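You operate a simulated robot arm through the tools that you are given. There is no shell and no other tool. Be economical: measure what you need, move in short steps, check, and stop when the job is done.

You are at the controls of a simulated two-armed robot. One attempt, no reset.

JOB
Carry the blue case with yellow latches with both arms and set it on the bench area marked checking. Fetch the steel cube with white top and set it on the bench area marked pump work. Turn the black knob marked spacers to 72. Turn the white knob marked off to off. Any order will do. Set down upright: steel cube with white top.
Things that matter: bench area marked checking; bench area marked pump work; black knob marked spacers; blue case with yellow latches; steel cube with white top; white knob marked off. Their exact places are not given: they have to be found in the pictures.

The check looks at the end state, three seconds after you hand in, the way a careful person would. Anything else that was tipped, shoved, dropped, spilled or broken makes it a failure.

ROBOT AND FRAMES
Two 6-joint arms with two-finger parallel grippers on one trunk, on a base that drives. Base frame: it is fixed to the floor where the robot stands at the start and does not move with it; the origin is under the middle of the robot, x ahead of it, y to its left, z up; the surface under the hand at the start is at about z = 0.86. Units: m, rad, N and s.
The left shoulder is at the start at [-0.077, 0.177, 0.832], the right one opposite. With the tool pointing down near the work surface each hand reaches from about 0.1 to 0.72 m from the robot's upright axis, wherever it stands, measured 20 degrees to its own side. Places, roughly: bench area marked checking [-1.7, 0.3, 0.9]; bench area marked pump work [-2, 3.6, 0.9]; black knob marked spacers [-1.3, 0.1, 0.9]; blue case with yellow latches [0.5, 0, 1]; steel cube with white top (5x5x5 cm) [-1.6, 1.1, 0.9]; white knob marked off [0.3, 4.6, 0.9]. Payload 1.57 kg a hand.
Tool frame (each hand has its own): the origin (TCP) lies between the finger pads and is the grasp point; the fingertips stand 0.03 m ahead of it; z points along the fingers, y is the line along which they close. The gripper opens to 0.08 m. The fingers are 0.017 m wide and 0.012 m thick; the gripper's body (0.04 by 0.082 m) begins 0.08 m behind the TCP.
Orientation is that of the tool frame in the base frame, as a unit quaternion [x, y, z, w]. With the fingers straight down and closing along the base's y, the tool's x points along the base's -x, its y along +y and its z along -z.

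CONTROLS
- The arms move only by the tool arm_command. It takes "left_commands", "right_commands" or both (then of equal length, played together; a hand with none holds still); each is a list that holds one entry, the list of rows, each a list of 7 numbers: the shift along the tool's x, y, z in units of 500 mm (1.0 is 500 mm), then the turn, a rotation vector about the tool's x, y, z in units of 90 degrees (1.0 is 90 degrees), then the gripper command, from -1 (fully open) to 1 (shut), values between in proportion. In form: [[[tx, ty, tz, wx, wy, wz, jaw], ...]]. A call has 1 to 8 rows; each row is the pose to reach, as a shift and turn from the pose commanded when the call began, along the tool's axes at that moment. A call with a number of a shift or a turn outside -1 to 1 is refused whole. Rows are played at 5 a second. More than 0.05 m and 0.15 rad between two rows, or a gripper value outside its range, and nothing of the call is played. Where a pose cannot be reached the arm comes as near as it can. A force on the tool above 40 N (or 10 N above the force at the start of the call, whichever is more), or a blocked arm, ends the call early, and 0.2 s more pass. Each finger travels about 0.072 m/s and halts on what it meets, pressing with about 28 N; the grip force reading is that of the motor and also rises with nothing between the fingers. The clock runs only during rows and for 0.2 s after the last one: add rows that repeat a pose to give the fingers time. The reply holds the time, the measured pose of the TCP, the force on the tool along the base axes, the opening and the grip force, in the units named above and with some noise, with the torque about the TCP (base axes, N m) and any sound that the robot's microphone picked up, and new pictures: "pictures" is both (left out), scene, wrist or none (wrist: the cameras of the hands that moved).
- Cameras (640 x 400 px; columns grow to the right, rows downward): "scene" is now at [0.038, -0.0094, 1.5582]; the picture's right is [-0.11, -0.99, 0.00], its down [-0.72, 0.08, -0.69] and it looks along [0.69, -0.08, -0.72] (base axes); focal length 249 px, centre (320, 200). "left" rides on the left gripper at [0.072, 0.007, -0.122] in its tool frame; the picture's right is [-0.09, 1.00, 0.00], its down [-0.84, -0.08, -0.54] and it looks along [-0.54, -0.05, 0.84] (tool axes); focal length 238 px, centre (320, 200). "right" rides on the right gripper at [0.072, -0.007, -0.122] in its tool frame; the picture's right is [0.09, 1.00, 0.00], its down [-0.84, 0.08, -0.54] and it looks along [-0.54, 0.05, 0.84] (tool axes); focal length 238 px, centre (320, 200).
- raise_lower(by): slides the trunk up (or, below 0, down) by that many m; the arms and the scene camera ride with it, the base frame stays. It gives what a move gives, with no picture.
- steer(legs): drives the robot by 1 to 6 legs, each [ahead, left, turn to the left] in m, m and rad, along the robot's own axes; the way and the turn of a leg run together, so that a leg with both is an arc; at most 1.5 m and 3.142 rad a leg. The arms and the cameras ride along, it lands a little off, and it stops where it bumps. It gives what a move gives, and a new picture of the scene camera.
- pan_tilt(pan, tilt): turns the head with the scene camera to pan (to the left, within 2.496 rad either way) and tilt (down, from -0.506 to 1.204), counted from straight ahead of the robot. It gives what a move gives, and a new picture of the scene camera.
- point_at(camera, pixels): for up to 12 pixels [column, row] of the newest picture of that camera ("zoom" is the newest enlarged one), the place [x, y, z] in the base frame of the surface seen there, good to about 0.002 m. It takes no simulated time.
- zoom(camera, box): a new picture of the part [left, top, right, bottom] of that camera's present view, enlarged. It takes no simulated time.
- job_done(): hands the job in; it is judged then, once.

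Keep the steps short. Do not move on a guess: measure, check each grasp and each placing, and mend mistakes. In all there are 110 turns and 260 pictures (those below and enlarged ones count). Leave the grippers open and the arms clear of the work at the hand-in unless told otherwise, and finish with a single line.

The tools are called after ">>>" as name(argument=value, ...) on one line, values as JSON. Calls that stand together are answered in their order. arm_command: Moves the arms, as the interface text tells. Its arguments: {"type":"object","properties":{"left_commands":{"type":"array","items":{"type":"array","items":{"type":"array","items":{"type":"number"}}}},"right_commands":{"type":"array","items":{"type":"array","items":{"type":"array","items":{"type":"number"}}}},"pictures":{"type":"string","enum":["both","scene","wrist","none"]}},"required":[]} The other tools are called the same way: raise_lower (by) slides the trunk up or down; steer (legs) drives the base; pan_tilt (pan, tilt) turns the head that bears the scene camera; point_at (camera, pixels) gives the place of the surface under pixels of a picture; zoom (camera, box) takes an enlarged picture of a part of a camera's view; job_done () hands the job in.

At the start:

```text
clock: 0.0
left_ee_pos: [0.4849, 0.1254, 1.1986]
left_tcp_rot: [0.0, 1.0, 0.0, 0.0]
left_contact_force: [0.1, 0.0, 1.2]
left_wrist_torque: [-0.03, -0.02, 0.02]
left_opening: 0.0798
left_gripper_force: 0.1
right_ee_pos: [0.419, -0.2247, 1.198]
right_tcp_rot: [0.0, 1.0, 0.0, 0.0]
right_contact_force: [0.1, -0.7, 0.0]
right_wrist_torque: [-0.03, -0.03, 0.04]
right_opening: 0.08
right_gripper_force: 0.1
trunk travel left (down, up): [-0.275, 0.053]
robot x, y, heading: [0.0032, 0.0004, -0.0]
head pan, tilt: [-0.112, 0.808]
```

scene: 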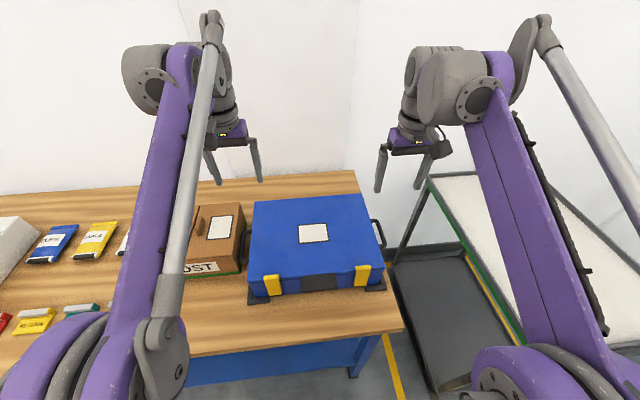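
right: 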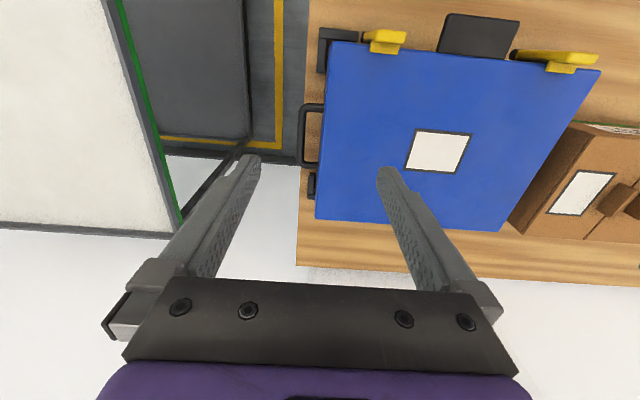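
left: 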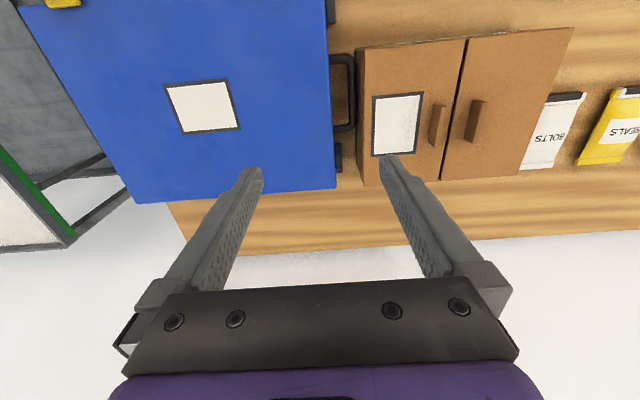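

The blue case sits at about (310,240) in the scene picture, with a side handle at each end. I'll measure the case and the handles first.

>>> point_at(camera="scene", pixels=[[256, 203], [362, 195], [250, 280], [380, 265], [312, 233], [376, 232], [381, 245], [369, 220], [310, 345], [390, 300], [230, 265]])

>>> point_at(camera="left", pixels=[[331, 12], [336, 188], [352, 60], [353, 95], [350, 126], [340, 92], [337, 160], [358, 120], [200, 105], [345, 185]])

>>> point_at(camera="right", pixels=[[302, 110], [302, 135], [302, 160], [312, 135], [328, 45], [318, 215], [306, 106], [312, 185], [600, 70], [440, 150]])

>>> zoom(camera="scene", box=[180, 170, 420, 320])

>>> zoom(camera="left", box=[280, 0, 440, 200])

```text
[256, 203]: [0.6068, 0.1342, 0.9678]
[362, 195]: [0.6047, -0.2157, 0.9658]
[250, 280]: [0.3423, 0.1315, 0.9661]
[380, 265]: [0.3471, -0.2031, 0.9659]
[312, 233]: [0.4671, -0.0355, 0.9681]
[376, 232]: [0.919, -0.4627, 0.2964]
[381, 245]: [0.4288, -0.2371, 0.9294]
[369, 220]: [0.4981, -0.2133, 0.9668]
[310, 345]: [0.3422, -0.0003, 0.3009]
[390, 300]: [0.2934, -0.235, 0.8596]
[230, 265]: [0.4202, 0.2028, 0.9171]
```

```text
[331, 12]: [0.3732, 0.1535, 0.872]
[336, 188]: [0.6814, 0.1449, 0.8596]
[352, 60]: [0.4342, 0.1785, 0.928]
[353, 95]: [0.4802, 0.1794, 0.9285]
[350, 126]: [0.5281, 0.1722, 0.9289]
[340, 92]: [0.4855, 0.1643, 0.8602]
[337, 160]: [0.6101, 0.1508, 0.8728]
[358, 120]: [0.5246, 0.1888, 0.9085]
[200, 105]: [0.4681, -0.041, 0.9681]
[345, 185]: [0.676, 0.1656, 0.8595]
```

```text
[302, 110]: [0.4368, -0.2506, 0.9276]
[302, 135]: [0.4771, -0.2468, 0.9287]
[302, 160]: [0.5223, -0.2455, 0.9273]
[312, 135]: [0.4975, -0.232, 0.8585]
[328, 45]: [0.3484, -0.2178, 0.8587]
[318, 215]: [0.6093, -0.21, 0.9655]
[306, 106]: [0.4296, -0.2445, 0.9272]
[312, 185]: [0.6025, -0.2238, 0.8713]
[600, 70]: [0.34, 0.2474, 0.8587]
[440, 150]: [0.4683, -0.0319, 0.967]
```

```text
2.67 times, centred on (300, 245) of scene
```

zoom: 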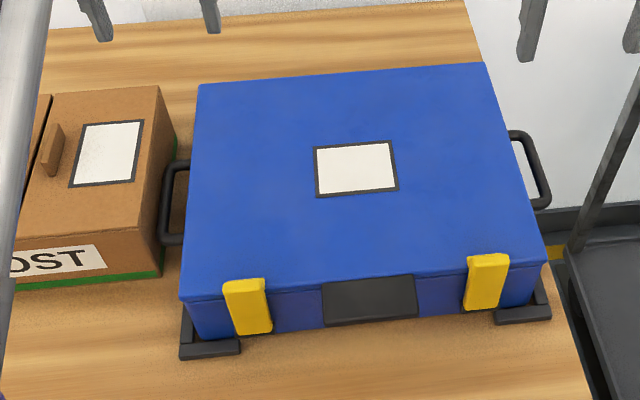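

```text
2.00 times, centred on (360, 100) of left
```

zoom: 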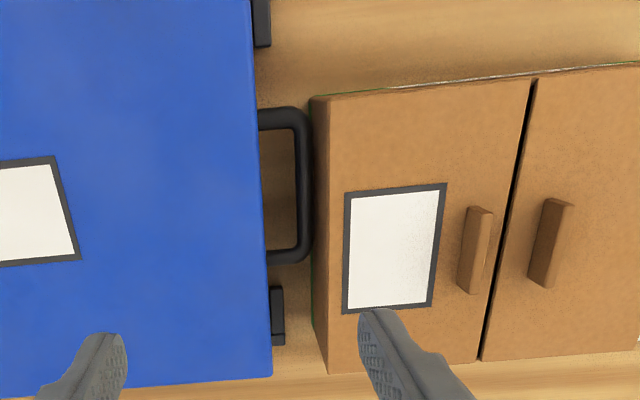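

The case is 0.27 × 0.345 m, its top is at z 0.967, and the handle bars are at y≈0.175 and -0.247. The box next to it is very close to the left handle. Next I'll survey the room with the head.

>>> pan_tilt(pan=1.2, tilt=0.4)

>>> pan_tilt(pan=2.45, tilt=0.4)

>>> pan_tilt(pan=-2.45, tilt=0.4)

>>> pan_tilt(pan=-1.2, tilt=0.4)

```text
clock: 1.5
left_ee_pos: [0.4851, 0.1253, 1.1976]
left_tcp_rot: [0.0, 1.0, 0.0, 0.0]
left_contact_force: [0.1, 0.3, -0.1]
left_wrist_torque: [0.01, 0.01, -0.01]
left_opening: 0.0801
left_gripper_force: 0.0
right_ee_pos: [0.4198, -0.2246, 1.1971]
right_tcp_rot: [0.0, 1.0, 0.001, -0.001]
right_contact_force: [-0.4, -0.4, 0.4]
right_wrist_torque: [0.02, -0.05, -0.01]
right_opening: 0.0799
right_gripper_force: 0.0
trunk travel left (down, up): [-0.275, 0.053]
robot x, y, heading: [-0.0016, -0.0008, 0.001]
head pan, tilt: [1.201, 0.4]
```

scene: 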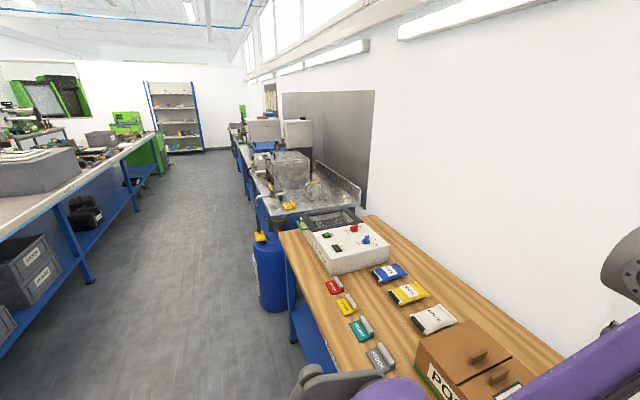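

```text
clock: 2.9
left_ee_pos: [0.4842, 0.1265, 1.1964]
left_tcp_rot: [0.0, 1.0, 0.0, 0.0]
left_contact_force: [0.5, -0.1, -0.3]
left_wrist_torque: [-0.03, 0.03, -0.04]
left_opening: 0.08
left_gripper_force: 0.1
right_ee_pos: [0.4188, -0.2259, 1.1984]
right_tcp_rot: [0.0, 1.0, 0.0, 0.0]
right_contact_force: [0.2, -1.0, 0.0]
right_wrist_torque: [0.03, -0.03, 0.0]
right_opening: 0.0802
right_gripper_force: 0.0
trunk travel left (down, up): [-0.275, 0.053]
robot x, y, heading: [0.0007, 0.0025, 0.004]
head pan, tilt: [2.45, 0.4]
```

scene: 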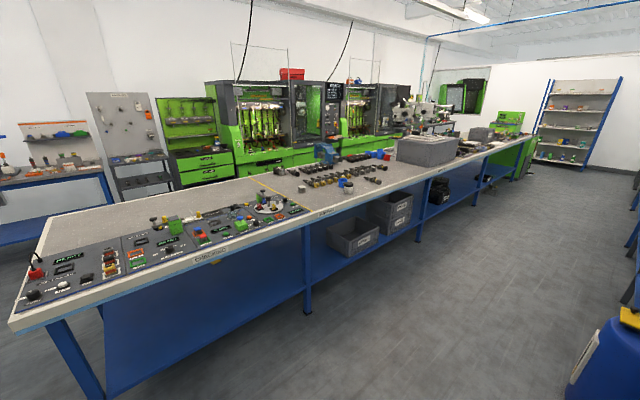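

```text
clock: 6.8
left_ee_pos: [0.4841, 0.1261, 1.1979]
left_tcp_rot: [-0.001, 1.0, 0.0, -0.001]
left_contact_force: [-0.8, 0.1, 0.1]
left_wrist_torque: [-0.01, -0.01, -0.02]
left_opening: 0.0801
left_gripper_force: 0.0
right_ee_pos: [0.4196, -0.2245, 1.198]
right_tcp_rot: [0.0, 1.0, -0.001, -0.001]
right_contact_force: [0.4, 1.1, -0.6]
right_wrist_torque: [0.02, -0.01, 0.0]
right_opening: 0.0801
right_gripper_force: 0.0
trunk travel left (down, up): [-0.275, 0.053]
robot x, y, heading: [-0.0006, 0.0006, -0.001]
head pan, tilt: [-2.45, 0.4]
```

scene: 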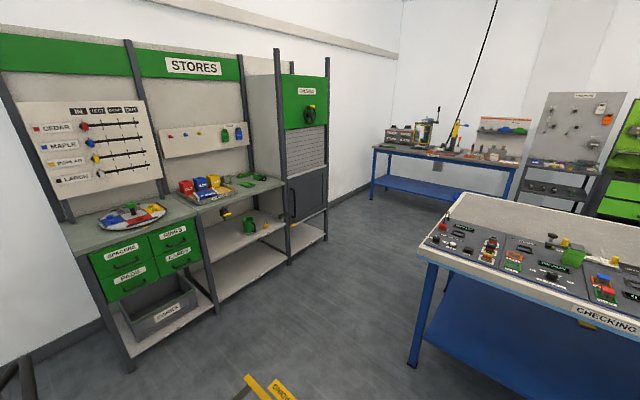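

```text
clock: 8.2
left_ee_pos: [0.4841, 0.1256, 1.1984]
left_tcp_rot: [-0.001, 1.0, 0.0, 0.0]
left_contact_force: [0.3, -0.2, -0.3]
left_wrist_torque: [0.01, 0.0, 0.0]
left_opening: 0.0801
left_gripper_force: 0.0
right_ee_pos: [0.4192, -0.2249, 1.1984]
right_tcp_rot: [0.001, 1.0, 0.0, 0.0]
right_contact_force: [0.3, 0.5, -0.1]
right_wrist_torque: [0.0, 0.03, 0.0]
right_opening: 0.0801
right_gripper_force: 0.0
trunk travel left (down, up): [-0.275, 0.053]
robot x, y, heading: [0.0017, 0.0041, 0.001]
head pan, tilt: [-1.201, 0.4]
```

scene: 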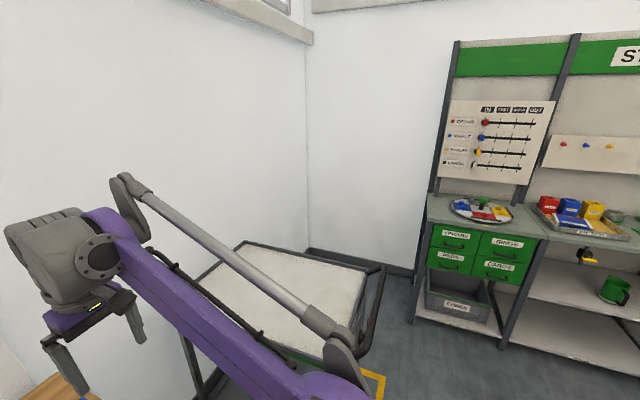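

The checking area is on the island bench behind me. I'll turn the head back to it and enlarge it.

>>> pan_tilt(pan=2.49, tilt=0.45)

>>> zoom(camera="scene", box=[0, 130, 320, 330])

>>> zoom(camera="scene", box=[260, 80, 580, 280])

>>> point_at(camera="scene", pixels=[[28, 190], [230, 245], [240, 170], [340, 195], [10, 310], [320, 155], [420, 165], [550, 120]])

```text
clock: 11.3
left_ee_pos: [0.4839, 0.1255, 1.1974]
left_tcp_rot: [0.0, 1.0, 0.0, 0.0]
left_contact_force: [0.3, -0.3, 0.9]
left_wrist_torque: [0.03, 0.03, 0.01]
left_opening: 0.0799
left_gripper_force: 0.0
right_ee_pos: [0.4209, -0.2257, 1.1984]
right_tcp_rot: [0.0, 1.0, 0.001, 0.0]
right_contact_force: [-0.6, 0.5, -0.7]
right_wrist_torque: [-0.01, -0.01, -0.02]
right_opening: 0.08
right_gripper_force: 0.1
trunk travel left (down, up): [-0.275, 0.053]
robot x, y, heading: [-0.0004, -0.0031, -0.004]
head pan, tilt: [2.491, 0.45]
```

scene: 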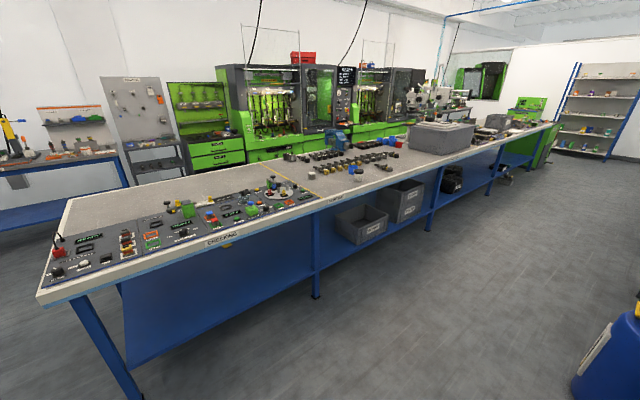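

```text
2.00 times, centred on (160, 230) of scene
```

zoom: 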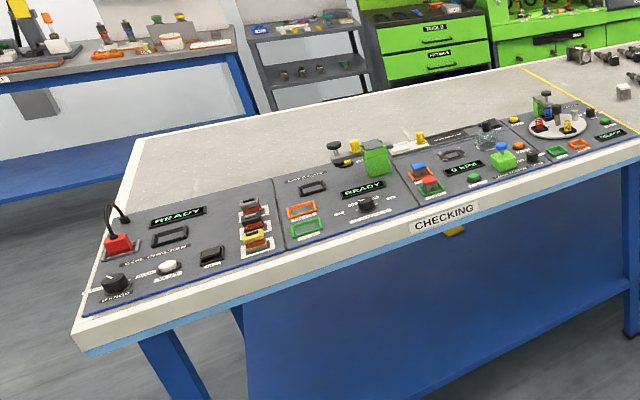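

```text
2.00 times, centred on (420, 180) of scene
```

zoom: 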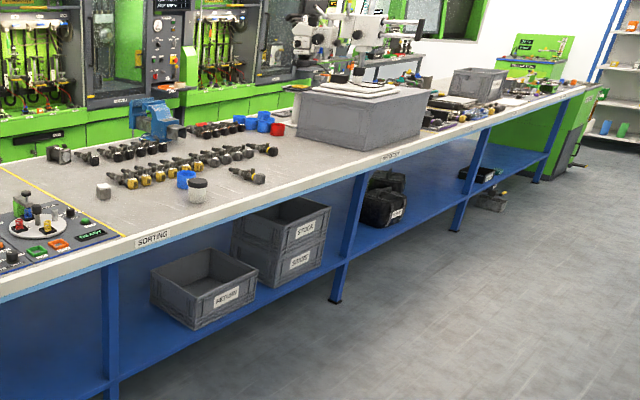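

```text
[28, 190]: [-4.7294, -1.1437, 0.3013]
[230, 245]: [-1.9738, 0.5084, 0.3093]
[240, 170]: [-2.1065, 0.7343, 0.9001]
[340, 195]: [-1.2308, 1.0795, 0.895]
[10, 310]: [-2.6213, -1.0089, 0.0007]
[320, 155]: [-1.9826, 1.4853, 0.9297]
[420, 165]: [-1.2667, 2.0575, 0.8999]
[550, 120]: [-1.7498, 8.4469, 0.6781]
```

The steel cube is probably near scene (291,157) or (311,175). I'll measure the points on the bench.

>>> zoom(camera="scene", box=[240, 140, 400, 240])

>>> point_at(camera="scene", pixels=[[37, 302], [66, 200], [58, 272], [311, 174], [291, 157], [56, 282], [317, 206], [270, 165], [180, 220], [248, 162], [223, 240], [130, 235]])

```text
4.00 times, centred on (320, 190) of scene
```

zoom: 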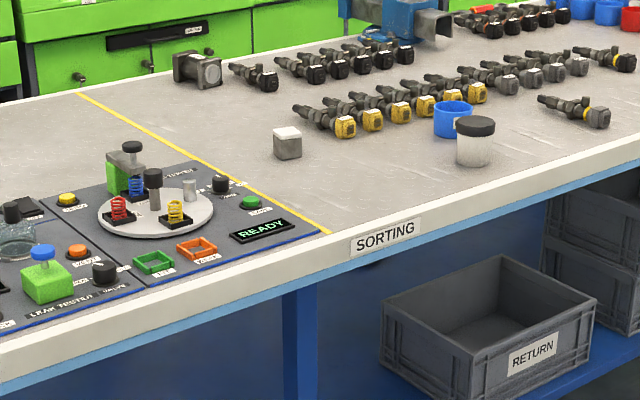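

```text
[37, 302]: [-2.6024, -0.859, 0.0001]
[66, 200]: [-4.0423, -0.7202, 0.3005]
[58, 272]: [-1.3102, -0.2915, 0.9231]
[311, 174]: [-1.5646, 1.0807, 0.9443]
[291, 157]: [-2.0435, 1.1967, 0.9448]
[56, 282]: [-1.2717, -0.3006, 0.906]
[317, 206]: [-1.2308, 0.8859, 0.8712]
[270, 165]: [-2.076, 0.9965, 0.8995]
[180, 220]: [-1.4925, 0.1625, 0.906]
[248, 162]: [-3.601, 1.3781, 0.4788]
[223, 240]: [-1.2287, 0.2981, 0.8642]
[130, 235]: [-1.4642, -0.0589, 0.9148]
```

The island's near edge is at x≈-1.22, its top is at z≈0.90, and the cube is at (-1.565,1.08). Now I'll check the floor space around the short end of the island, where I'd like to stand when placing the case.

>>> pan_tilt(pan=-2.49, tilt=0.5)

>>> point_at(camera="scene", pixels=[[270, 380], [130, 330], [210, 280], [290, 240], [320, 215], [400, 330], [430, 230], [455, 165], [560, 180], [630, 200], [370, 170], [300, 300]])

```text
clock: 15.2
left_ee_pos: [0.484, 0.1267, 1.198]
left_tcp_rot: [0.0, 1.0, 0.0, 0.0]
left_contact_force: [-0.7, -0.9, -0.6]
left_wrist_torque: [-0.01, -0.04, 0.03]
left_opening: 0.0801
left_gripper_force: 0.0
right_ee_pos: [0.4194, -0.2248, 1.1968]
right_tcp_rot: [0.0, 1.0, 0.0, 0.0]
right_contact_force: [0.1, -0.3, 0.3]
right_wrist_torque: [0.0, 0.01, -0.04]
right_opening: 0.0802
right_gripper_force: 0.1
trunk travel left (down, up): [-0.275, 0.053]
robot x, y, heading: [0.0004, -0.0031, 0.004]
head pan, tilt: [-2.491, 0.499]
```

scene: 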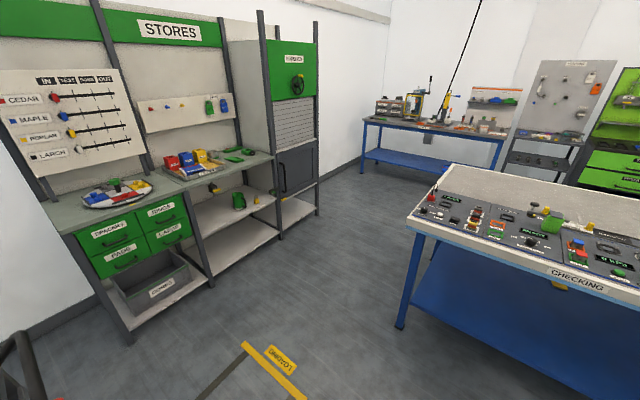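

```text
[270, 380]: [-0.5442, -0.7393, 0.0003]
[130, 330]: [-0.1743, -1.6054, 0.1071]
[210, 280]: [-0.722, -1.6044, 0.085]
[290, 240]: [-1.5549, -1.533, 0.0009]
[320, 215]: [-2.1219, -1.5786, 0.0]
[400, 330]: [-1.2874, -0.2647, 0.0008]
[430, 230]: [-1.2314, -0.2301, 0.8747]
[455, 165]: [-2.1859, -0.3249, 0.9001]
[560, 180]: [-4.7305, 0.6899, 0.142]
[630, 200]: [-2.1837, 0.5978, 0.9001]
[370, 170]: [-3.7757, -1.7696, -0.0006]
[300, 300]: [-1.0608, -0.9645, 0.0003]
```

There is about 1.2 m of clear floor between the island's short end (y≈-0.33) and the stores shelf. Next I'll measure the left handle and the gap to the box precisely.

>>> zoom(camera="left", box=[320, 40, 400, 140])

>>> zoom(camera="right", box=[280, 80, 360, 180])

>>> pan_tilt(pan=0.0, tilt=0.9)

```text
4.00 times, centred on (360, 90) of left
```

zoom: 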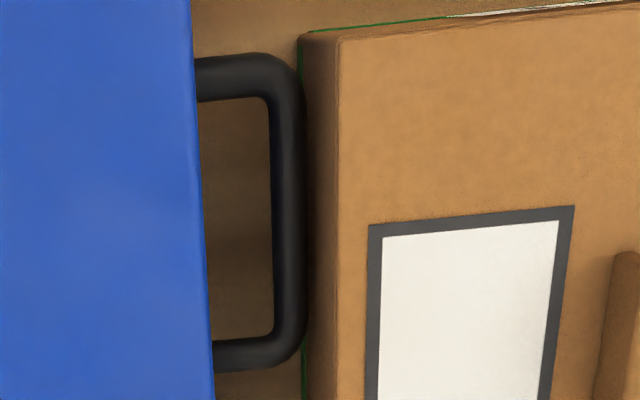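

```text
4.00 times, centred on (320, 130) of right
```

zoom: 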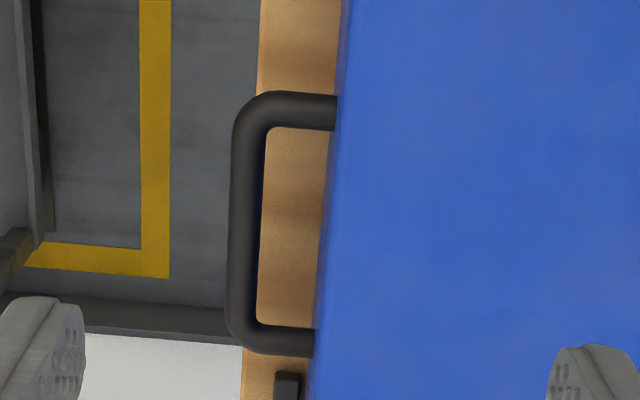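

```text
clock: 17.4
left_ee_pos: [0.4841, 0.1266, 1.1974]
left_tcp_rot: [-0.001, 1.0, -0.001, 0.0]
left_contact_force: [-0.1, -0.1, -0.5]
left_wrist_torque: [-0.01, 0.0, 0.04]
left_opening: 0.0799
left_gripper_force: 0.0
right_ee_pos: [0.4196, -0.2247, 1.1982]
right_tcp_rot: [0.001, 1.0, 0.0, 0.0]
right_contact_force: [0.0, -0.3, 0.1]
right_wrist_torque: [-0.05, -0.01, 0.01]
right_opening: 0.0798
right_gripper_force: 0.1
trunk travel left (down, up): [-0.275, 0.053]
robot x, y, heading: [0.0035, -0.001, 0.001]
head pan, tilt: [0.0, 0.901]
```

scene: 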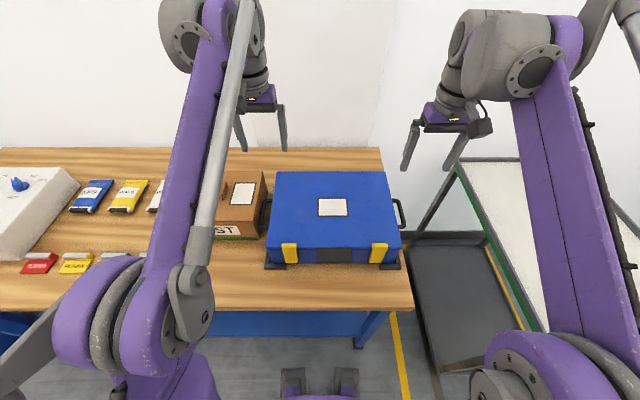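

I'll measure the bar cross-section and the box edge at precise points.

>>> point_at(camera="left", pixels=[[367, 70], [366, 100], [364, 120], [352, 90], [349, 90], [355.5, 90], [359, 100], [361, 80], [332, 90], [365, 52], [353, 110]])

>>> point_at(camera="right", pixels=[[302, 130], [299, 130], [304.5, 130], [322, 130], [300.5, 115], [300.5, 150]])

```text
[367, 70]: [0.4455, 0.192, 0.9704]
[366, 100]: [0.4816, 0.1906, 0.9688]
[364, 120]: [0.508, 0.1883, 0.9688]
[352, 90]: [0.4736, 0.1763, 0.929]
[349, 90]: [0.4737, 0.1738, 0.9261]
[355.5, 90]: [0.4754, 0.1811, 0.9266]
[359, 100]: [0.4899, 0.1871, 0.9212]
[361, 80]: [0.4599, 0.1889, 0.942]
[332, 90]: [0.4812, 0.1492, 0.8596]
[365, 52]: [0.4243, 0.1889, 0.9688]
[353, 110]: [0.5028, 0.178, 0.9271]
```

```text
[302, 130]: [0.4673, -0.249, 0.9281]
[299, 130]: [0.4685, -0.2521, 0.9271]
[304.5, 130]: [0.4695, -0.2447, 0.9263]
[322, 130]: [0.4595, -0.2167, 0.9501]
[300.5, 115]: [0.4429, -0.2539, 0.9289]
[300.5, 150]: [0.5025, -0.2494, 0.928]
```

The left bar's outer edge (y 0.181) is only about 8 mm from the brown box (y≈0.189, top 0.969), which is too narrow for a 12 mm finger. I'll grip the right handle first and slide the case about 25 mm to the right. Right hand goes above the right bar at (0.475,-0.2485).

>>> arm_command(right_commands=[[[-0.04, -0.016, 0.08, 0, 0, 0, 0.0], [-0.08, -0.032, 0.16, 0, 0, 0, 0.3], [-0.111, -0.0474, 0.24, 0, 0, 0, 0.3], [-0.111, -0.0474, 0.3, 0, 0, 0, 0.3], [-0.111, -0.0474, 0.3, 0, 0, 0, 0.3]]], pictures="wrist")

```text
clock: 18.6
left_ee_pos: [0.4849, 0.1263, 1.1972]
left_tcp_rot: [0.0, 1.0, 0.001, 0.0]
left_contact_force: [1.2, -0.1, 0.0]
left_wrist_torque: [-0.02, 0.0, -0.02]
left_opening: 0.0802
left_gripper_force: 0.1
right_ee_pos: [0.4769, -0.2477, 1.0468]
right_tcp_rot: [0.0, 1.0, 0.0, 0.0]
right_contact_force: [-0.3, -0.2, 0.5]
right_wrist_torque: [0.04, 0.0, 0.01]
right_opening: 0.028
right_gripper_force: 0.1
trunk travel left (down, up): [-0.275, 0.053]
robot x, y, heading: [0.0008, 0.001, -0.004]
head pan, tilt: [0.0, 0.901]
```

right: 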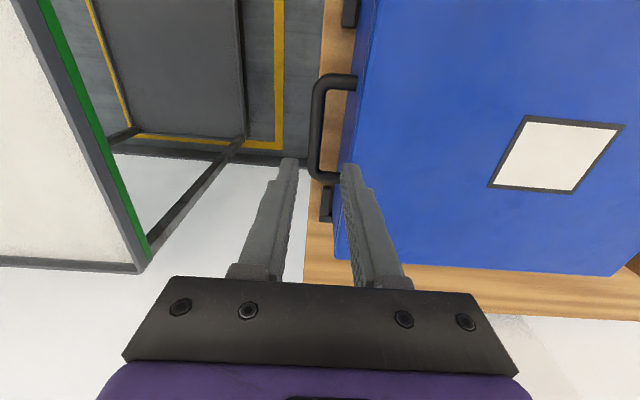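

The right hand is centred over the bar. I'll narrow the opening a little and go down to z≈0.924.

>>> arm_command(right_commands=[[[0, -0.0015, 0.04, 0, 0, 0, 0.42], [0, -0.0015, 0.1, 0, 0, 0, 0.42], [0, -0.0015, 0.16, 0, 0, 0, 0.42], [0, -0.0015, 0.21, 0, 0, 0, 0.42], [0, -0.0015, 0.245, 0, 0, 0, 0.42]]], pictures="wrist")

```text
clock: 19.9
left_ee_pos: [0.4845, 0.1261, 1.1978]
left_tcp_rot: [-0.001, 1.0, 0.0, 0.0]
left_contact_force: [0.1, 0.1, 0.0]
left_wrist_torque: [-0.02, 0.02, 0.0]
left_opening: 0.08
left_gripper_force: 0.0
right_ee_pos: [0.4745, -0.2487, 0.9262]
right_tcp_rot: [0.001, 1.0, 0.0, 0.0]
right_contact_force: [0.1, 0.7, -0.4]
right_wrist_torque: [0.01, -0.02, -0.02]
right_opening: 0.023
right_gripper_force: 0.0
trunk travel left (down, up): [-0.275, 0.053]
robot x, y, heading: [0.0018, -0.0037, -0.003]
head pan, tilt: [0.0, 0.901]
```

right: 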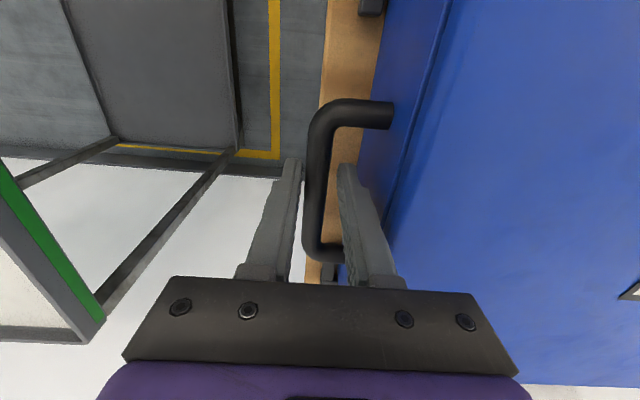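

The bar is between the fingers. I'll close, then slide gently 25 mm toward -y.

>>> arm_command(right_commands=[[[0, 0, 0, 0, 0, 0, 1], [0, 0, 0, 0, 0, 0, 1], [0, -0.006, 0, 0, 0, 0, 1], [0, -0.018, 0, 0, 0, 0, 1], [0, -0.03, 0, 0, 0, 0, 1], [0, -0.042, 0, 0, 0, 0, 1], [0, -0.054, 0, 0, 0, 0, 1], [0, -0.054, 0, 0, 0, 0, 1]]], pictures="both")

>>> point_at(camera="left", pixels=[[352, 90]])

```text
clock: 21.1
left_ee_pos: [0.4827, 0.1289, 1.1976]
left_tcp_rot: [-0.002, 1.0, 0.0, 0.0]
left_contact_force: [-0.2, -0.1, 0.3]
left_wrist_torque: [0.03, 0.01, -0.01]
left_opening: 0.0798
left_gripper_force: 0.0
right_ee_pos: [0.4756, -0.2546, 0.9254]
right_tcp_rot: [-0.006, 1.0, 0.008, 0.0]
right_contact_force: [-2.8, 18.4, 3.7]
right_wrist_torque: [0.15, 0.32, -0.21]
right_opening: 0.0137
right_gripper_force: 28.5
trunk travel left (down, up): [-0.275, 0.053]
robot x, y, heading: [-0.0002, -0.001, 0.007]
head pan, tilt: [0.0, 0.901]
stopped in row 6 (right hand): the force on the tool passed its limit at 45 N (the readings are from after the stop); the commanded pose is now the measured one
```

scene: 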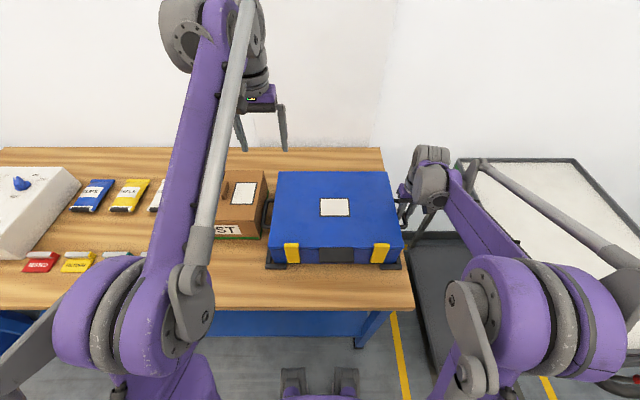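
right: 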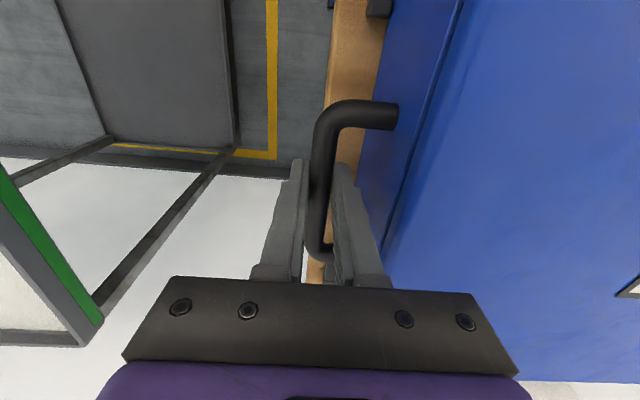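

```text
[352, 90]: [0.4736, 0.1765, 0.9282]
```

The pull was blocked at 45 N after about 6 mm. The black L-pieces at the corners look like locating brackets about 13 mm high that form a nest. I'll relax the pull, then lift only the right end by about 22 mm to see whether it clears the brackets.

>>> arm_command(right_commands=[[[0, 0.008, 0, 0, 0, 0, 1], [0, 0.008, -0.01, 0, 0, 0, 1], [0, 0.008, -0.02, 0, 0, 0, 1], [0, 0.008, -0.03, 0, 0, 0, 1], [0, 0.008, -0.04, 0, 0, 0, 1], [0, 0.008, -0.05, 0, 0, 0, 1], [0, 0.008, -0.05, 0, 0, 0, 1]]], pictures="both")

>>> zoom(camera="scene", box=[240, 160, 440, 285])

```text
clock: 22.7
left_ee_pos: [0.484, 0.125, 1.1975]
left_tcp_rot: [-0.001, 1.0, 0.0, 0.0]
left_contact_force: [-0.2, 0.4, -0.3]
left_wrist_torque: [-0.03, -0.02, -0.02]
left_opening: 0.0801
left_gripper_force: 0.1
right_ee_pos: [0.4747, -0.2547, 0.9505]
right_tcp_rot: [-0.003, 1.0, 0.004, -0.001]
right_contact_force: [-0.4, -3.1, -6.6]
right_wrist_torque: [0.0, 0.1, -0.04]
right_opening: 0.0138
right_gripper_force: 28.1
trunk travel left (down, up): [-0.275, 0.053]
robot x, y, heading: [0.0006, 0.0013, 0.002]
head pan, tilt: [0.0, 0.901]
```

scene: 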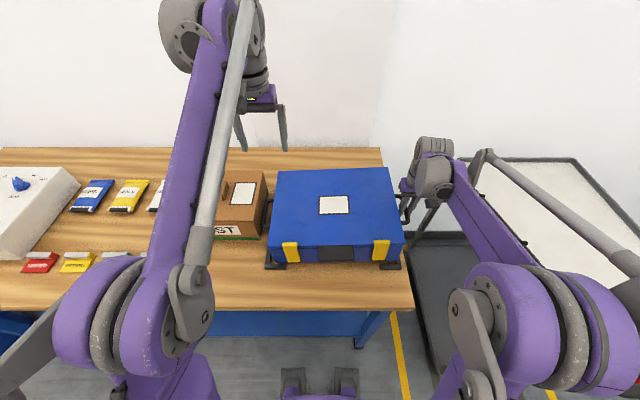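
right: 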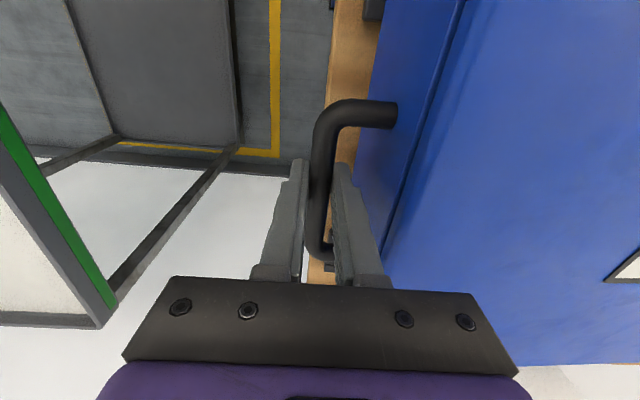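

```text
3.20 times, centred on (340, 222) of scene
```

zoom: 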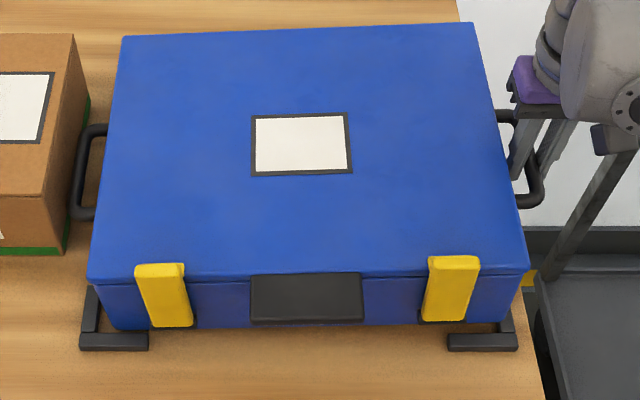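

That confirms it: the brackets stay on the bench and the right end is lifted with about 7 N. I'll pull 26 mm to the right, over the brackets.

>>> arm_command(right_commands=[[[0, -0.01, 0, 0, 0, 0, 1], [0, -0.02, 0, 0, 0, 0, 1], [0, -0.03, 0, 0, 0, 0, 1], [0, -0.04, 0, 0, 0, 0, 1], [0, -0.05, 0, 0, 0, 0, 1], [0, -0.056, 0, 0, 0, 0, 1], [0, -0.056, 0, 0, 0, 0, 1]]], pictures="scene")

>>> zoom(camera="left", box=[280, 0, 440, 200])

```text
clock: 24.3
left_ee_pos: [0.4842, 0.1285, 1.1989]
left_tcp_rot: [-0.001, 1.0, 0.0, 0.0]
left_contact_force: [1.1, -0.3, 0.6]
left_wrist_torque: [-0.01, 0.0, -0.02]
left_opening: 0.08
left_gripper_force: 0.0
right_ee_pos: [0.4766, -0.2829, 0.9495]
right_tcp_rot: [-0.004, 1.0, 0.006, -0.001]
right_contact_force: [0.1, 4.2, -8.0]
right_wrist_torque: [0.0, -0.01, -0.01]
right_opening: 0.0135
right_gripper_force: 28.2
trunk travel left (down, up): [-0.275, 0.053]
robot x, y, heading: [-0.002, -0.0022, 0.004]
head pan, tilt: [0.0, 0.901]
```

scene: 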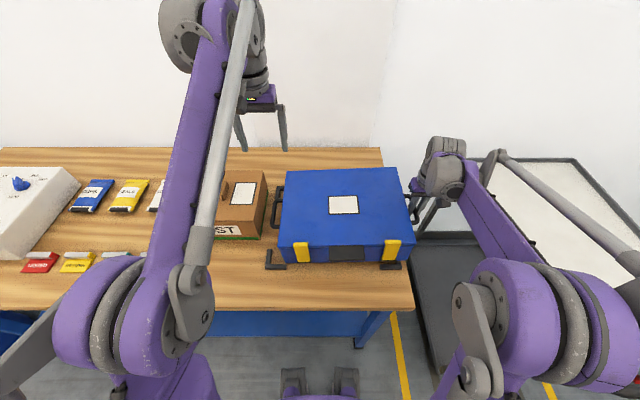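

```text
2.00 times, centred on (360, 100) of left
```

zoom: 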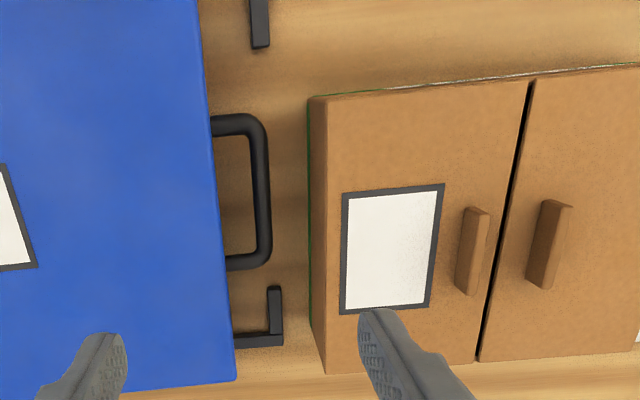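

The left handle now has room. I'll measure its new position.

>>> point_at(camera="left", pixels=[[331, 95], [328.5, 95], [333, 95], [329, 75], [333, 115], [304, 95], [360, 95], [312, 95]])

```text
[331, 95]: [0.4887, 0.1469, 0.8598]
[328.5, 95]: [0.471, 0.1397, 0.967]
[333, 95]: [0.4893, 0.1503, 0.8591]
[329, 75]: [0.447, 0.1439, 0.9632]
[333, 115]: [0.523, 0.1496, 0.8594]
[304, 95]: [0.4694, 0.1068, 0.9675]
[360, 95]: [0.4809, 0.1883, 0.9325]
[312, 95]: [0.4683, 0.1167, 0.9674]
```

Those points came from the older left picture, so I'll use the newest enlarged one.

>>> point_at(camera="zoom", pixels=[[262, 190], [257, 190], [268, 190], [258, 150], [265, 230], [200, 190], [225, 190], [330, 190]])

```text
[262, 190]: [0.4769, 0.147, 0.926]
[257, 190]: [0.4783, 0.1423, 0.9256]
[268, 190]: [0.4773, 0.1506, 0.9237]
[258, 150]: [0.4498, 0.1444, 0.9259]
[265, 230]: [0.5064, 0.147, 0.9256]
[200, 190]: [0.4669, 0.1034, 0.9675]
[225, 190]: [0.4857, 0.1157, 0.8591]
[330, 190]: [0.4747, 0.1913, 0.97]
```

Left bar centre: (0.477,0.1465,0.922). The left hand goes over it and down, with a narrow opening.

>>> arm_command(left_commands=[[[0.008, 0.02, 0.08, 0, 0, 0, 0.0], [0.016, 0.0406, 0.17, 0, 0, 0, 0.42], [0.016, 0.0406, 0.26, 0, 0, 0, 0.42], [0.016, 0.0406, 0.33, 0, 0, 0, 0.42], [0.016, 0.0406, 0.33, 0, 0, 0, 0.42]]], pictures="wrist")

```text
clock: 25.5
left_ee_pos: [0.4755, 0.1473, 1.0343]
left_tcp_rot: [-0.002, 1.0, 0.0, 0.0]
left_contact_force: [-0.2, 0.1, 0.7]
left_wrist_torque: [-0.02, -0.02, 0.01]
left_opening: 0.0234
left_gripper_force: 0.0
right_ee_pos: [0.4761, -0.2832, 0.9496]
right_tcp_rot: [-0.004, 1.0, 0.005, -0.001]
right_contact_force: [-0.1, 0.5, -7.8]
right_wrist_torque: [-0.01, 0.13, 0.01]
right_opening: 0.0137
right_gripper_force: 28.3
trunk travel left (down, up): [-0.275, 0.053]
robot x, y, heading: [-0.0009, 0.0033, 0.006]
head pan, tilt: [0.0, 0.901]
```

left: 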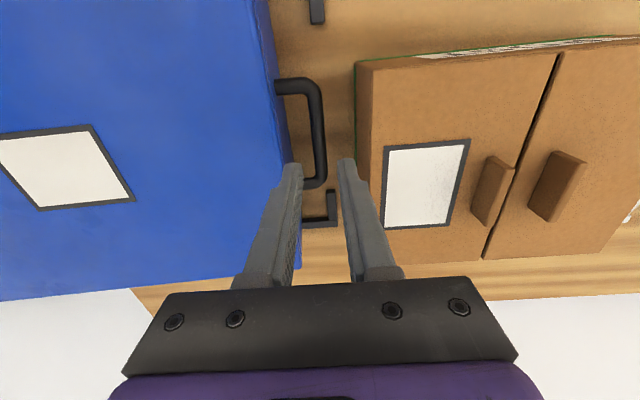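

>>> arm_command(left_commands=[[[0, 0, 0.06, 0, 0, 0, 0.42], [0, 0, 0.12, 0, 0, 0, 0.42], [0, 0, 0.17, 0, 0, 0, 0.42], [0, 0, 0.216, 0, 0, 0, 0.42], [0, 0, 0.216, 0, 0, 0, 0.42]]], pictures="wrist")

```text
clock: 26.7
left_ee_pos: [0.476, 0.1484, 0.9265]
left_tcp_rot: [-0.001, 1.0, 0.0, 0.0]
left_contact_force: [-0.5, 0.7, 0.7]
left_wrist_torque: [0.02, 0.01, 0.01]
left_opening: 0.0231
left_gripper_force: 0.1
right_ee_pos: [0.4768, -0.2818, 0.9503]
right_tcp_rot: [-0.003, 1.0, 0.006, -0.001]
right_contact_force: [0.1, -0.7, -7.3]
right_wrist_torque: [-0.05, 0.09, 0.0]
right_opening: 0.0138
right_gripper_force: 28.2
trunk travel left (down, up): [-0.275, 0.053]
robot x, y, heading: [-0.0024, 0.0025, 0.0]
head pan, tilt: [0.0, 0.901]
```

left: 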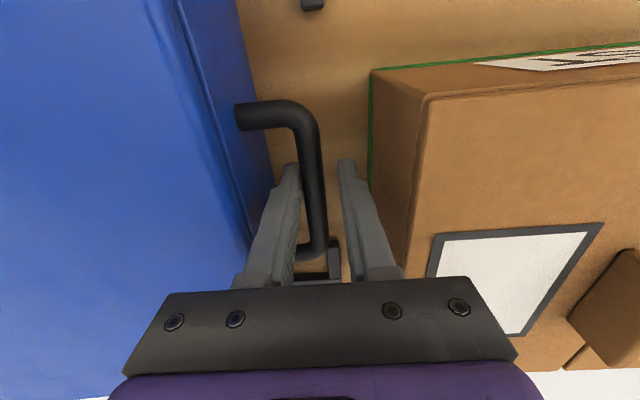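

Bar between the left fingers. I'll close, then lift the left side 24 mm to bring the case level with the right, and then lift both together.

>>> arm_command(left_commands=[[[0, 0, 0, 0, 0, 0, 1], [0, 0, 0, 0, 0, 0, 1], [0, 0, 0, 0, 0, 0, 1], [0, 0, -0.015, 0, 0, 0, 1], [0, 0, -0.03, 0, 0, 0, 1], [0, 0, -0.046, 0, 0, 0, 1], [0, 0, -0.046, 0, 0, 0, 1]]], pictures="both")

```text
clock: 28.3
left_ee_pos: [0.4763, 0.1474, 0.9476]
left_tcp_rot: [-0.001, 1.0, -0.002, -0.001]
left_contact_force: [-1.0, -28.6, -8.1]
left_wrist_torque: [-0.19, -0.04, -0.22]
left_opening: 0.0137
left_gripper_force: 28.4
right_ee_pos: [0.4764, -0.2801, 0.9494]
right_tcp_rot: [-0.004, 1.0, 0.006, -0.001]
right_contact_force: [0.4, 29.3, -8.2]
right_wrist_torque: [0.13, 0.07, 0.02]
right_opening: 0.0136
right_gripper_force: 28.0
trunk travel left (down, up): [-0.275, 0.053]
robot x, y, heading: [-0.0006, 0.0012, 0.001]
head pan, tilt: [0.0, 0.901]
```

scene: 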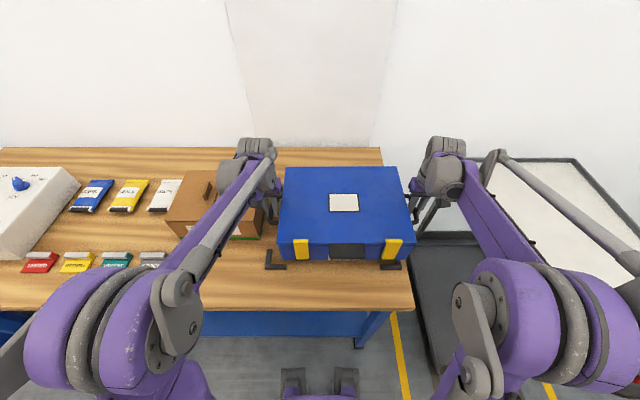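
left: 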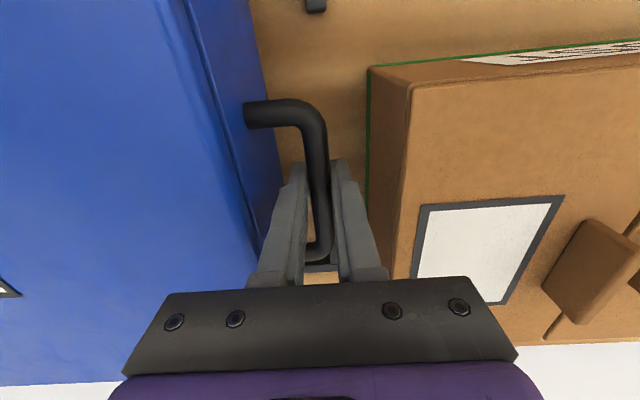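

The case is lifted, but the hands are pulling outward with 29 N. I'll ease each hand inward 2 mm and lift both together.

>>> arm_command(left_commands=[[[0, -0.004, 0, 0, 0, 0, 1], [0, -0.004, -0.03, 0, 0, 0, 1], [0, -0.004, -0.07, 0, 0, 0, 1], [0, -0.004, -0.11, 0, 0, 0, 1], [0, -0.004, -0.15, 0, 0, 0, 1], [0, -0.004, -0.19, 0, 0, 0, 1], [0, -0.004, -0.22, 0, 0, 0, 1], [0, -0.004, -0.22, 0, 0, 0, 1]]], right_commands=[[[0, 0.004, 0, 0, 0, 0, 1], [0, 0.004, -0.03, 0, 0, 0, 1], [0, 0.004, -0.07, 0, 0, 0, 1], [0, 0.004, -0.11, 0, 0, 0, 1], [0, 0.004, -0.15, 0, 0, 0, 1], [0, 0.004, -0.19, 0, 0, 0, 1], [0, 0.004, -0.22, 0, 0, 0, 1], [0, 0.004, -0.22, 0, 0, 0, 1]]], pictures="scene")

```text
clock: 30.1
left_ee_pos: [0.476, 0.1461, 1.0576]
left_tcp_rot: [-0.001, 1.0, 0.0, -0.001]
left_contact_force: [0.4, -8.3, -8.2]
left_wrist_torque: [-0.02, 0.0, -0.13]
left_opening: 0.0138
left_gripper_force: 28.0
right_ee_pos: [0.4769, -0.2811, 1.0592]
right_tcp_rot: [-0.003, 1.0, 0.006, -0.001]
right_contact_force: [0.5, 7.9, -7.1]
right_wrist_torque: [0.06, -0.03, 0.05]
right_opening: 0.0137
right_gripper_force: 27.5
trunk travel left (down, up): [-0.275, 0.053]
robot x, y, heading: [-0.0018, 0.0012, 0.001]
head pan, tilt: [0.0, 0.901]
```

scene: 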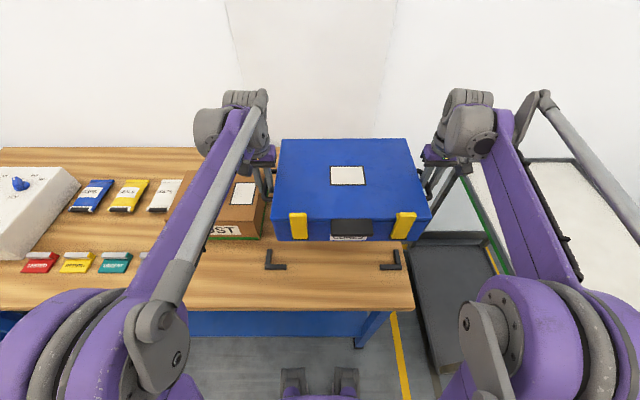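

The case hangs level between both hands, about 7–8 N each. I'll raise the trunk 0.05, back off, turn left 90° in the aisle, then go backward.

>>> raise_lower(by=0.05)

>>> steer(legs=[[-0.47, 0, 0], [0, 0, 0.785], [0, 0, 0.785]])

```text
clock: 31.1
left_ee_pos: [0.4755, 0.1456, 1.1078]
left_tcp_rot: [-0.001, 1.0, 0.0, -0.001]
left_contact_force: [-1.2, -0.5, -9.2]
left_wrist_torque: [0.06, -0.13, -0.27]
left_opening: 0.0136
left_gripper_force: 28.2
right_ee_pos: [0.4781, -0.282, 1.1093]
right_tcp_rot: [-0.003, 1.0, 0.006, -0.002]
right_contact_force: [-1.0, 0.0, -8.1]
right_wrist_torque: [0.01, 0.07, 0.0]
right_opening: 0.0135
right_gripper_force: 27.7
trunk travel left (down, up): [-0.325, 0.003]
robot x, y, heading: [0.0007, 0.004, 0.002]
head pan, tilt: [0.0, 0.901]
```

```text
clock: 37.9
left_ee_pos: [-0.6041, 0.4791, 1.1076]
left_tcp_rot: [-0.703, 0.711, -0.001, -0.001]
left_contact_force: [-17.1, -0.1, -7.9]
left_wrist_torque: [0.06, 0.12, -0.28]
left_opening: 0.0136
left_gripper_force: 27.8
right_ee_pos: [-0.1767, 0.4715, 1.1084]
right_tcp_rot: [-0.704, 0.71, 0.003, -0.005]
right_contact_force: [17.7, 0.4, -8.7]
right_wrist_torque: [-0.05, -0.09, 0.01]
right_opening: 0.0139
right_gripper_force: 28.2
trunk travel left (down, up): [-0.325, 0.003]
robot x, y, heading: [-0.469, 0.0008, 1.555]
head pan, tilt: [0.0, 0.901]
```

scene: 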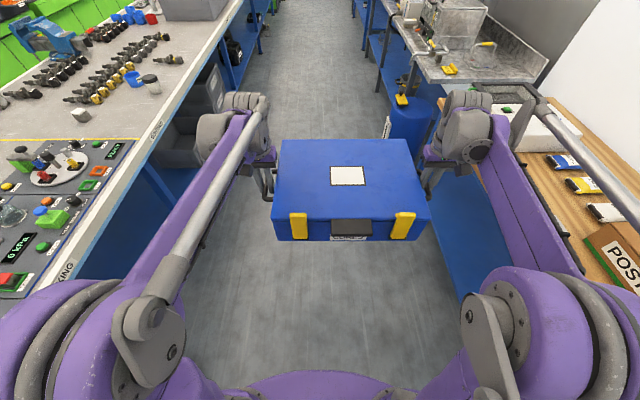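

Now back along -y to y≈-0.93, then left along -x past the island's corner.

>>> steer(legs=[[-0.93, 0, 0.016], [0, 0.72, 0], [0, 0.72, 0]])

```text
clock: 55.4
left_ee_pos: [-2.0479, -0.4448, 1.1085]
left_tcp_rot: [0.708, -0.706, 0.0, 0.001]
left_contact_force: [-3.3, -0.9, -7.7]
left_wrist_torque: [-0.03, 0.01, -0.25]
left_opening: 0.0137
left_gripper_force: 28.1
right_ee_pos: [-1.6201, -0.4447, 1.1101]
right_tcp_rot: [0.71, -0.704, -0.004, 0.005]
right_contact_force: [4.1, 1.5, -8.6]
right_wrist_torque: [0.0, -0.02, -0.02]
right_opening: 0.0138
right_gripper_force: 28.1
trunk travel left (down, up): [-0.325, 0.003]
robot x, y, heading: [-1.9022, -0.9199, 1.574]
head pan, tilt: [0.0, 0.901]
```

scene: 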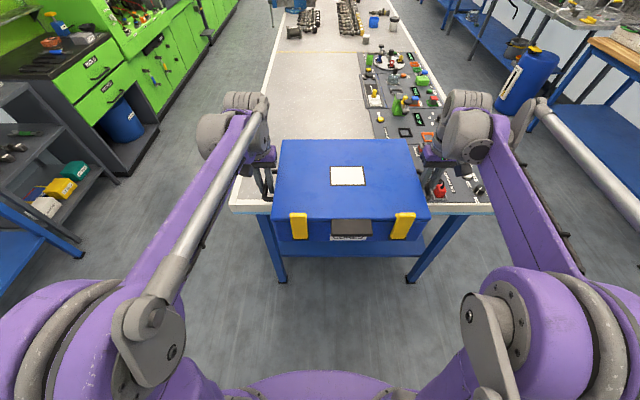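

I'm standing at the island's short end. I'll measure the free strip beyond the case.

>>> point_at(camera="scene", pixels=[[372, 125], [363, 60], [374, 137], [267, 110], [232, 208], [288, 55], [420, 175], [320, 110], [365, 95]])

>>> zoom(camera="scene", box=[220, 20, 500, 195])

```text
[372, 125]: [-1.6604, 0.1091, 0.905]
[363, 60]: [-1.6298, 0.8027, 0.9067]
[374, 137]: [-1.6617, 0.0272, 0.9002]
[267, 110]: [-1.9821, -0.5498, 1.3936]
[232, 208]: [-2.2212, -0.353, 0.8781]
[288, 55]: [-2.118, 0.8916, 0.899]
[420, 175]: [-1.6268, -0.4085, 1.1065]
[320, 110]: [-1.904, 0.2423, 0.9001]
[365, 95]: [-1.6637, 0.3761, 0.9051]
```

```text
2.29 times, centred on (360, 108) of scene
```

zoom: 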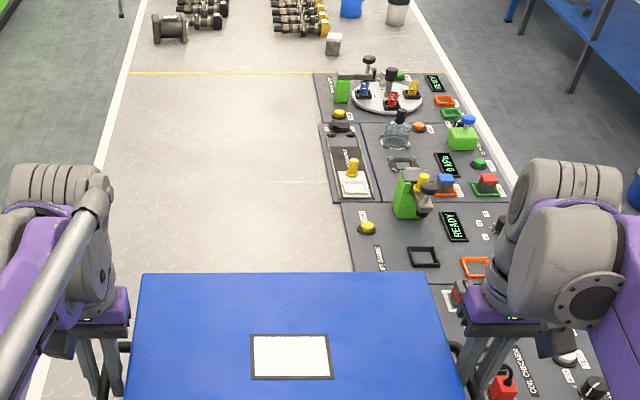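

The strip between the panels (edge x≈-1.66, some to -1.69) and the far edge (-2.2) is free. I'll shift 0.11 m left to centre the case at x≈-1.945, then go 0.27 m ahead.

>>> steer(legs=[[0, 0.11, 0], [0.27, 0, 0]])

```text
clock: 58.5
left_ee_pos: [-2.1555, -0.1737, 1.1071]
left_tcp_rot: [-0.706, 0.708, 0.0, 0.0]
left_contact_force: [-0.3, -0.6, -8.3]
left_wrist_torque: [0.02, 0.0, -0.23]
left_opening: 0.0137
left_gripper_force: 27.6
right_ee_pos: [-1.7286, -0.1749, 1.109]
right_tcp_rot: [0.709, -0.705, -0.003, 0.004]
right_contact_force: [0.2, 1.3, -7.5]
right_wrist_torque: [0.02, -0.01, 0.01]
right_opening: 0.0137
right_gripper_force: 28.0
trunk travel left (down, up): [-0.325, 0.003]
robot x, y, heading: [-2.0136, -0.6477, 1.57]
head pan, tilt: [0.0, 0.901]
```

scene: 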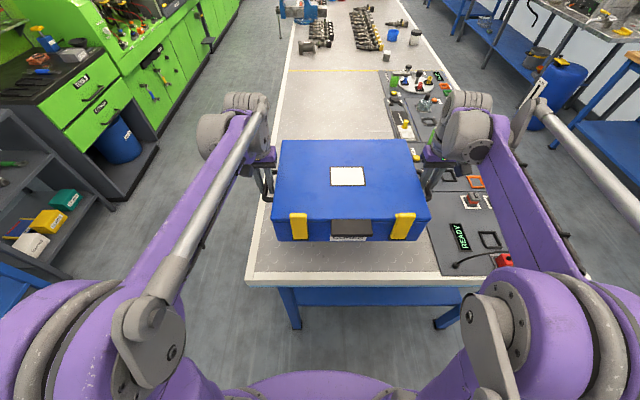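

>>> point_at(camera="scene", pixels=[[428, 225], [430, 262], [247, 280], [440, 280], [268, 180], [262, 200], [330, 260], [388, 100], [397, 135]])

>>> zoom(camera="scene", box=[360, 60, 520, 290])

```text
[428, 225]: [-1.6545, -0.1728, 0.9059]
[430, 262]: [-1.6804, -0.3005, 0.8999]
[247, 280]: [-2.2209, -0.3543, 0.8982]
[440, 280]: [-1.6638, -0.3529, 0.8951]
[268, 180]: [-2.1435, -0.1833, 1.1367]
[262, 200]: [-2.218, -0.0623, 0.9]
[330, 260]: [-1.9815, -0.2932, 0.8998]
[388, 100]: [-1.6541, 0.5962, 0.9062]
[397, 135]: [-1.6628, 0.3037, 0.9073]
```

```text
1.74 times, centred on (440, 175) of scene
```

zoom: 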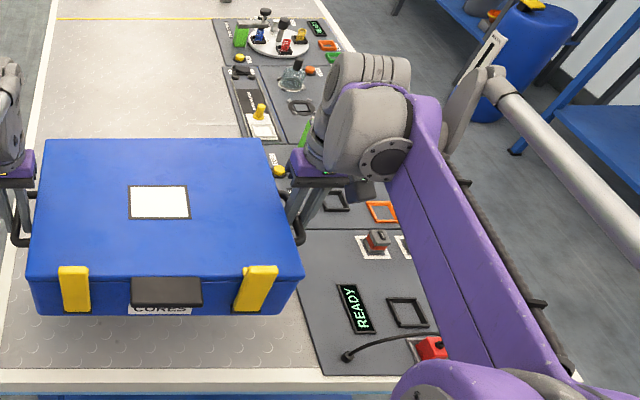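

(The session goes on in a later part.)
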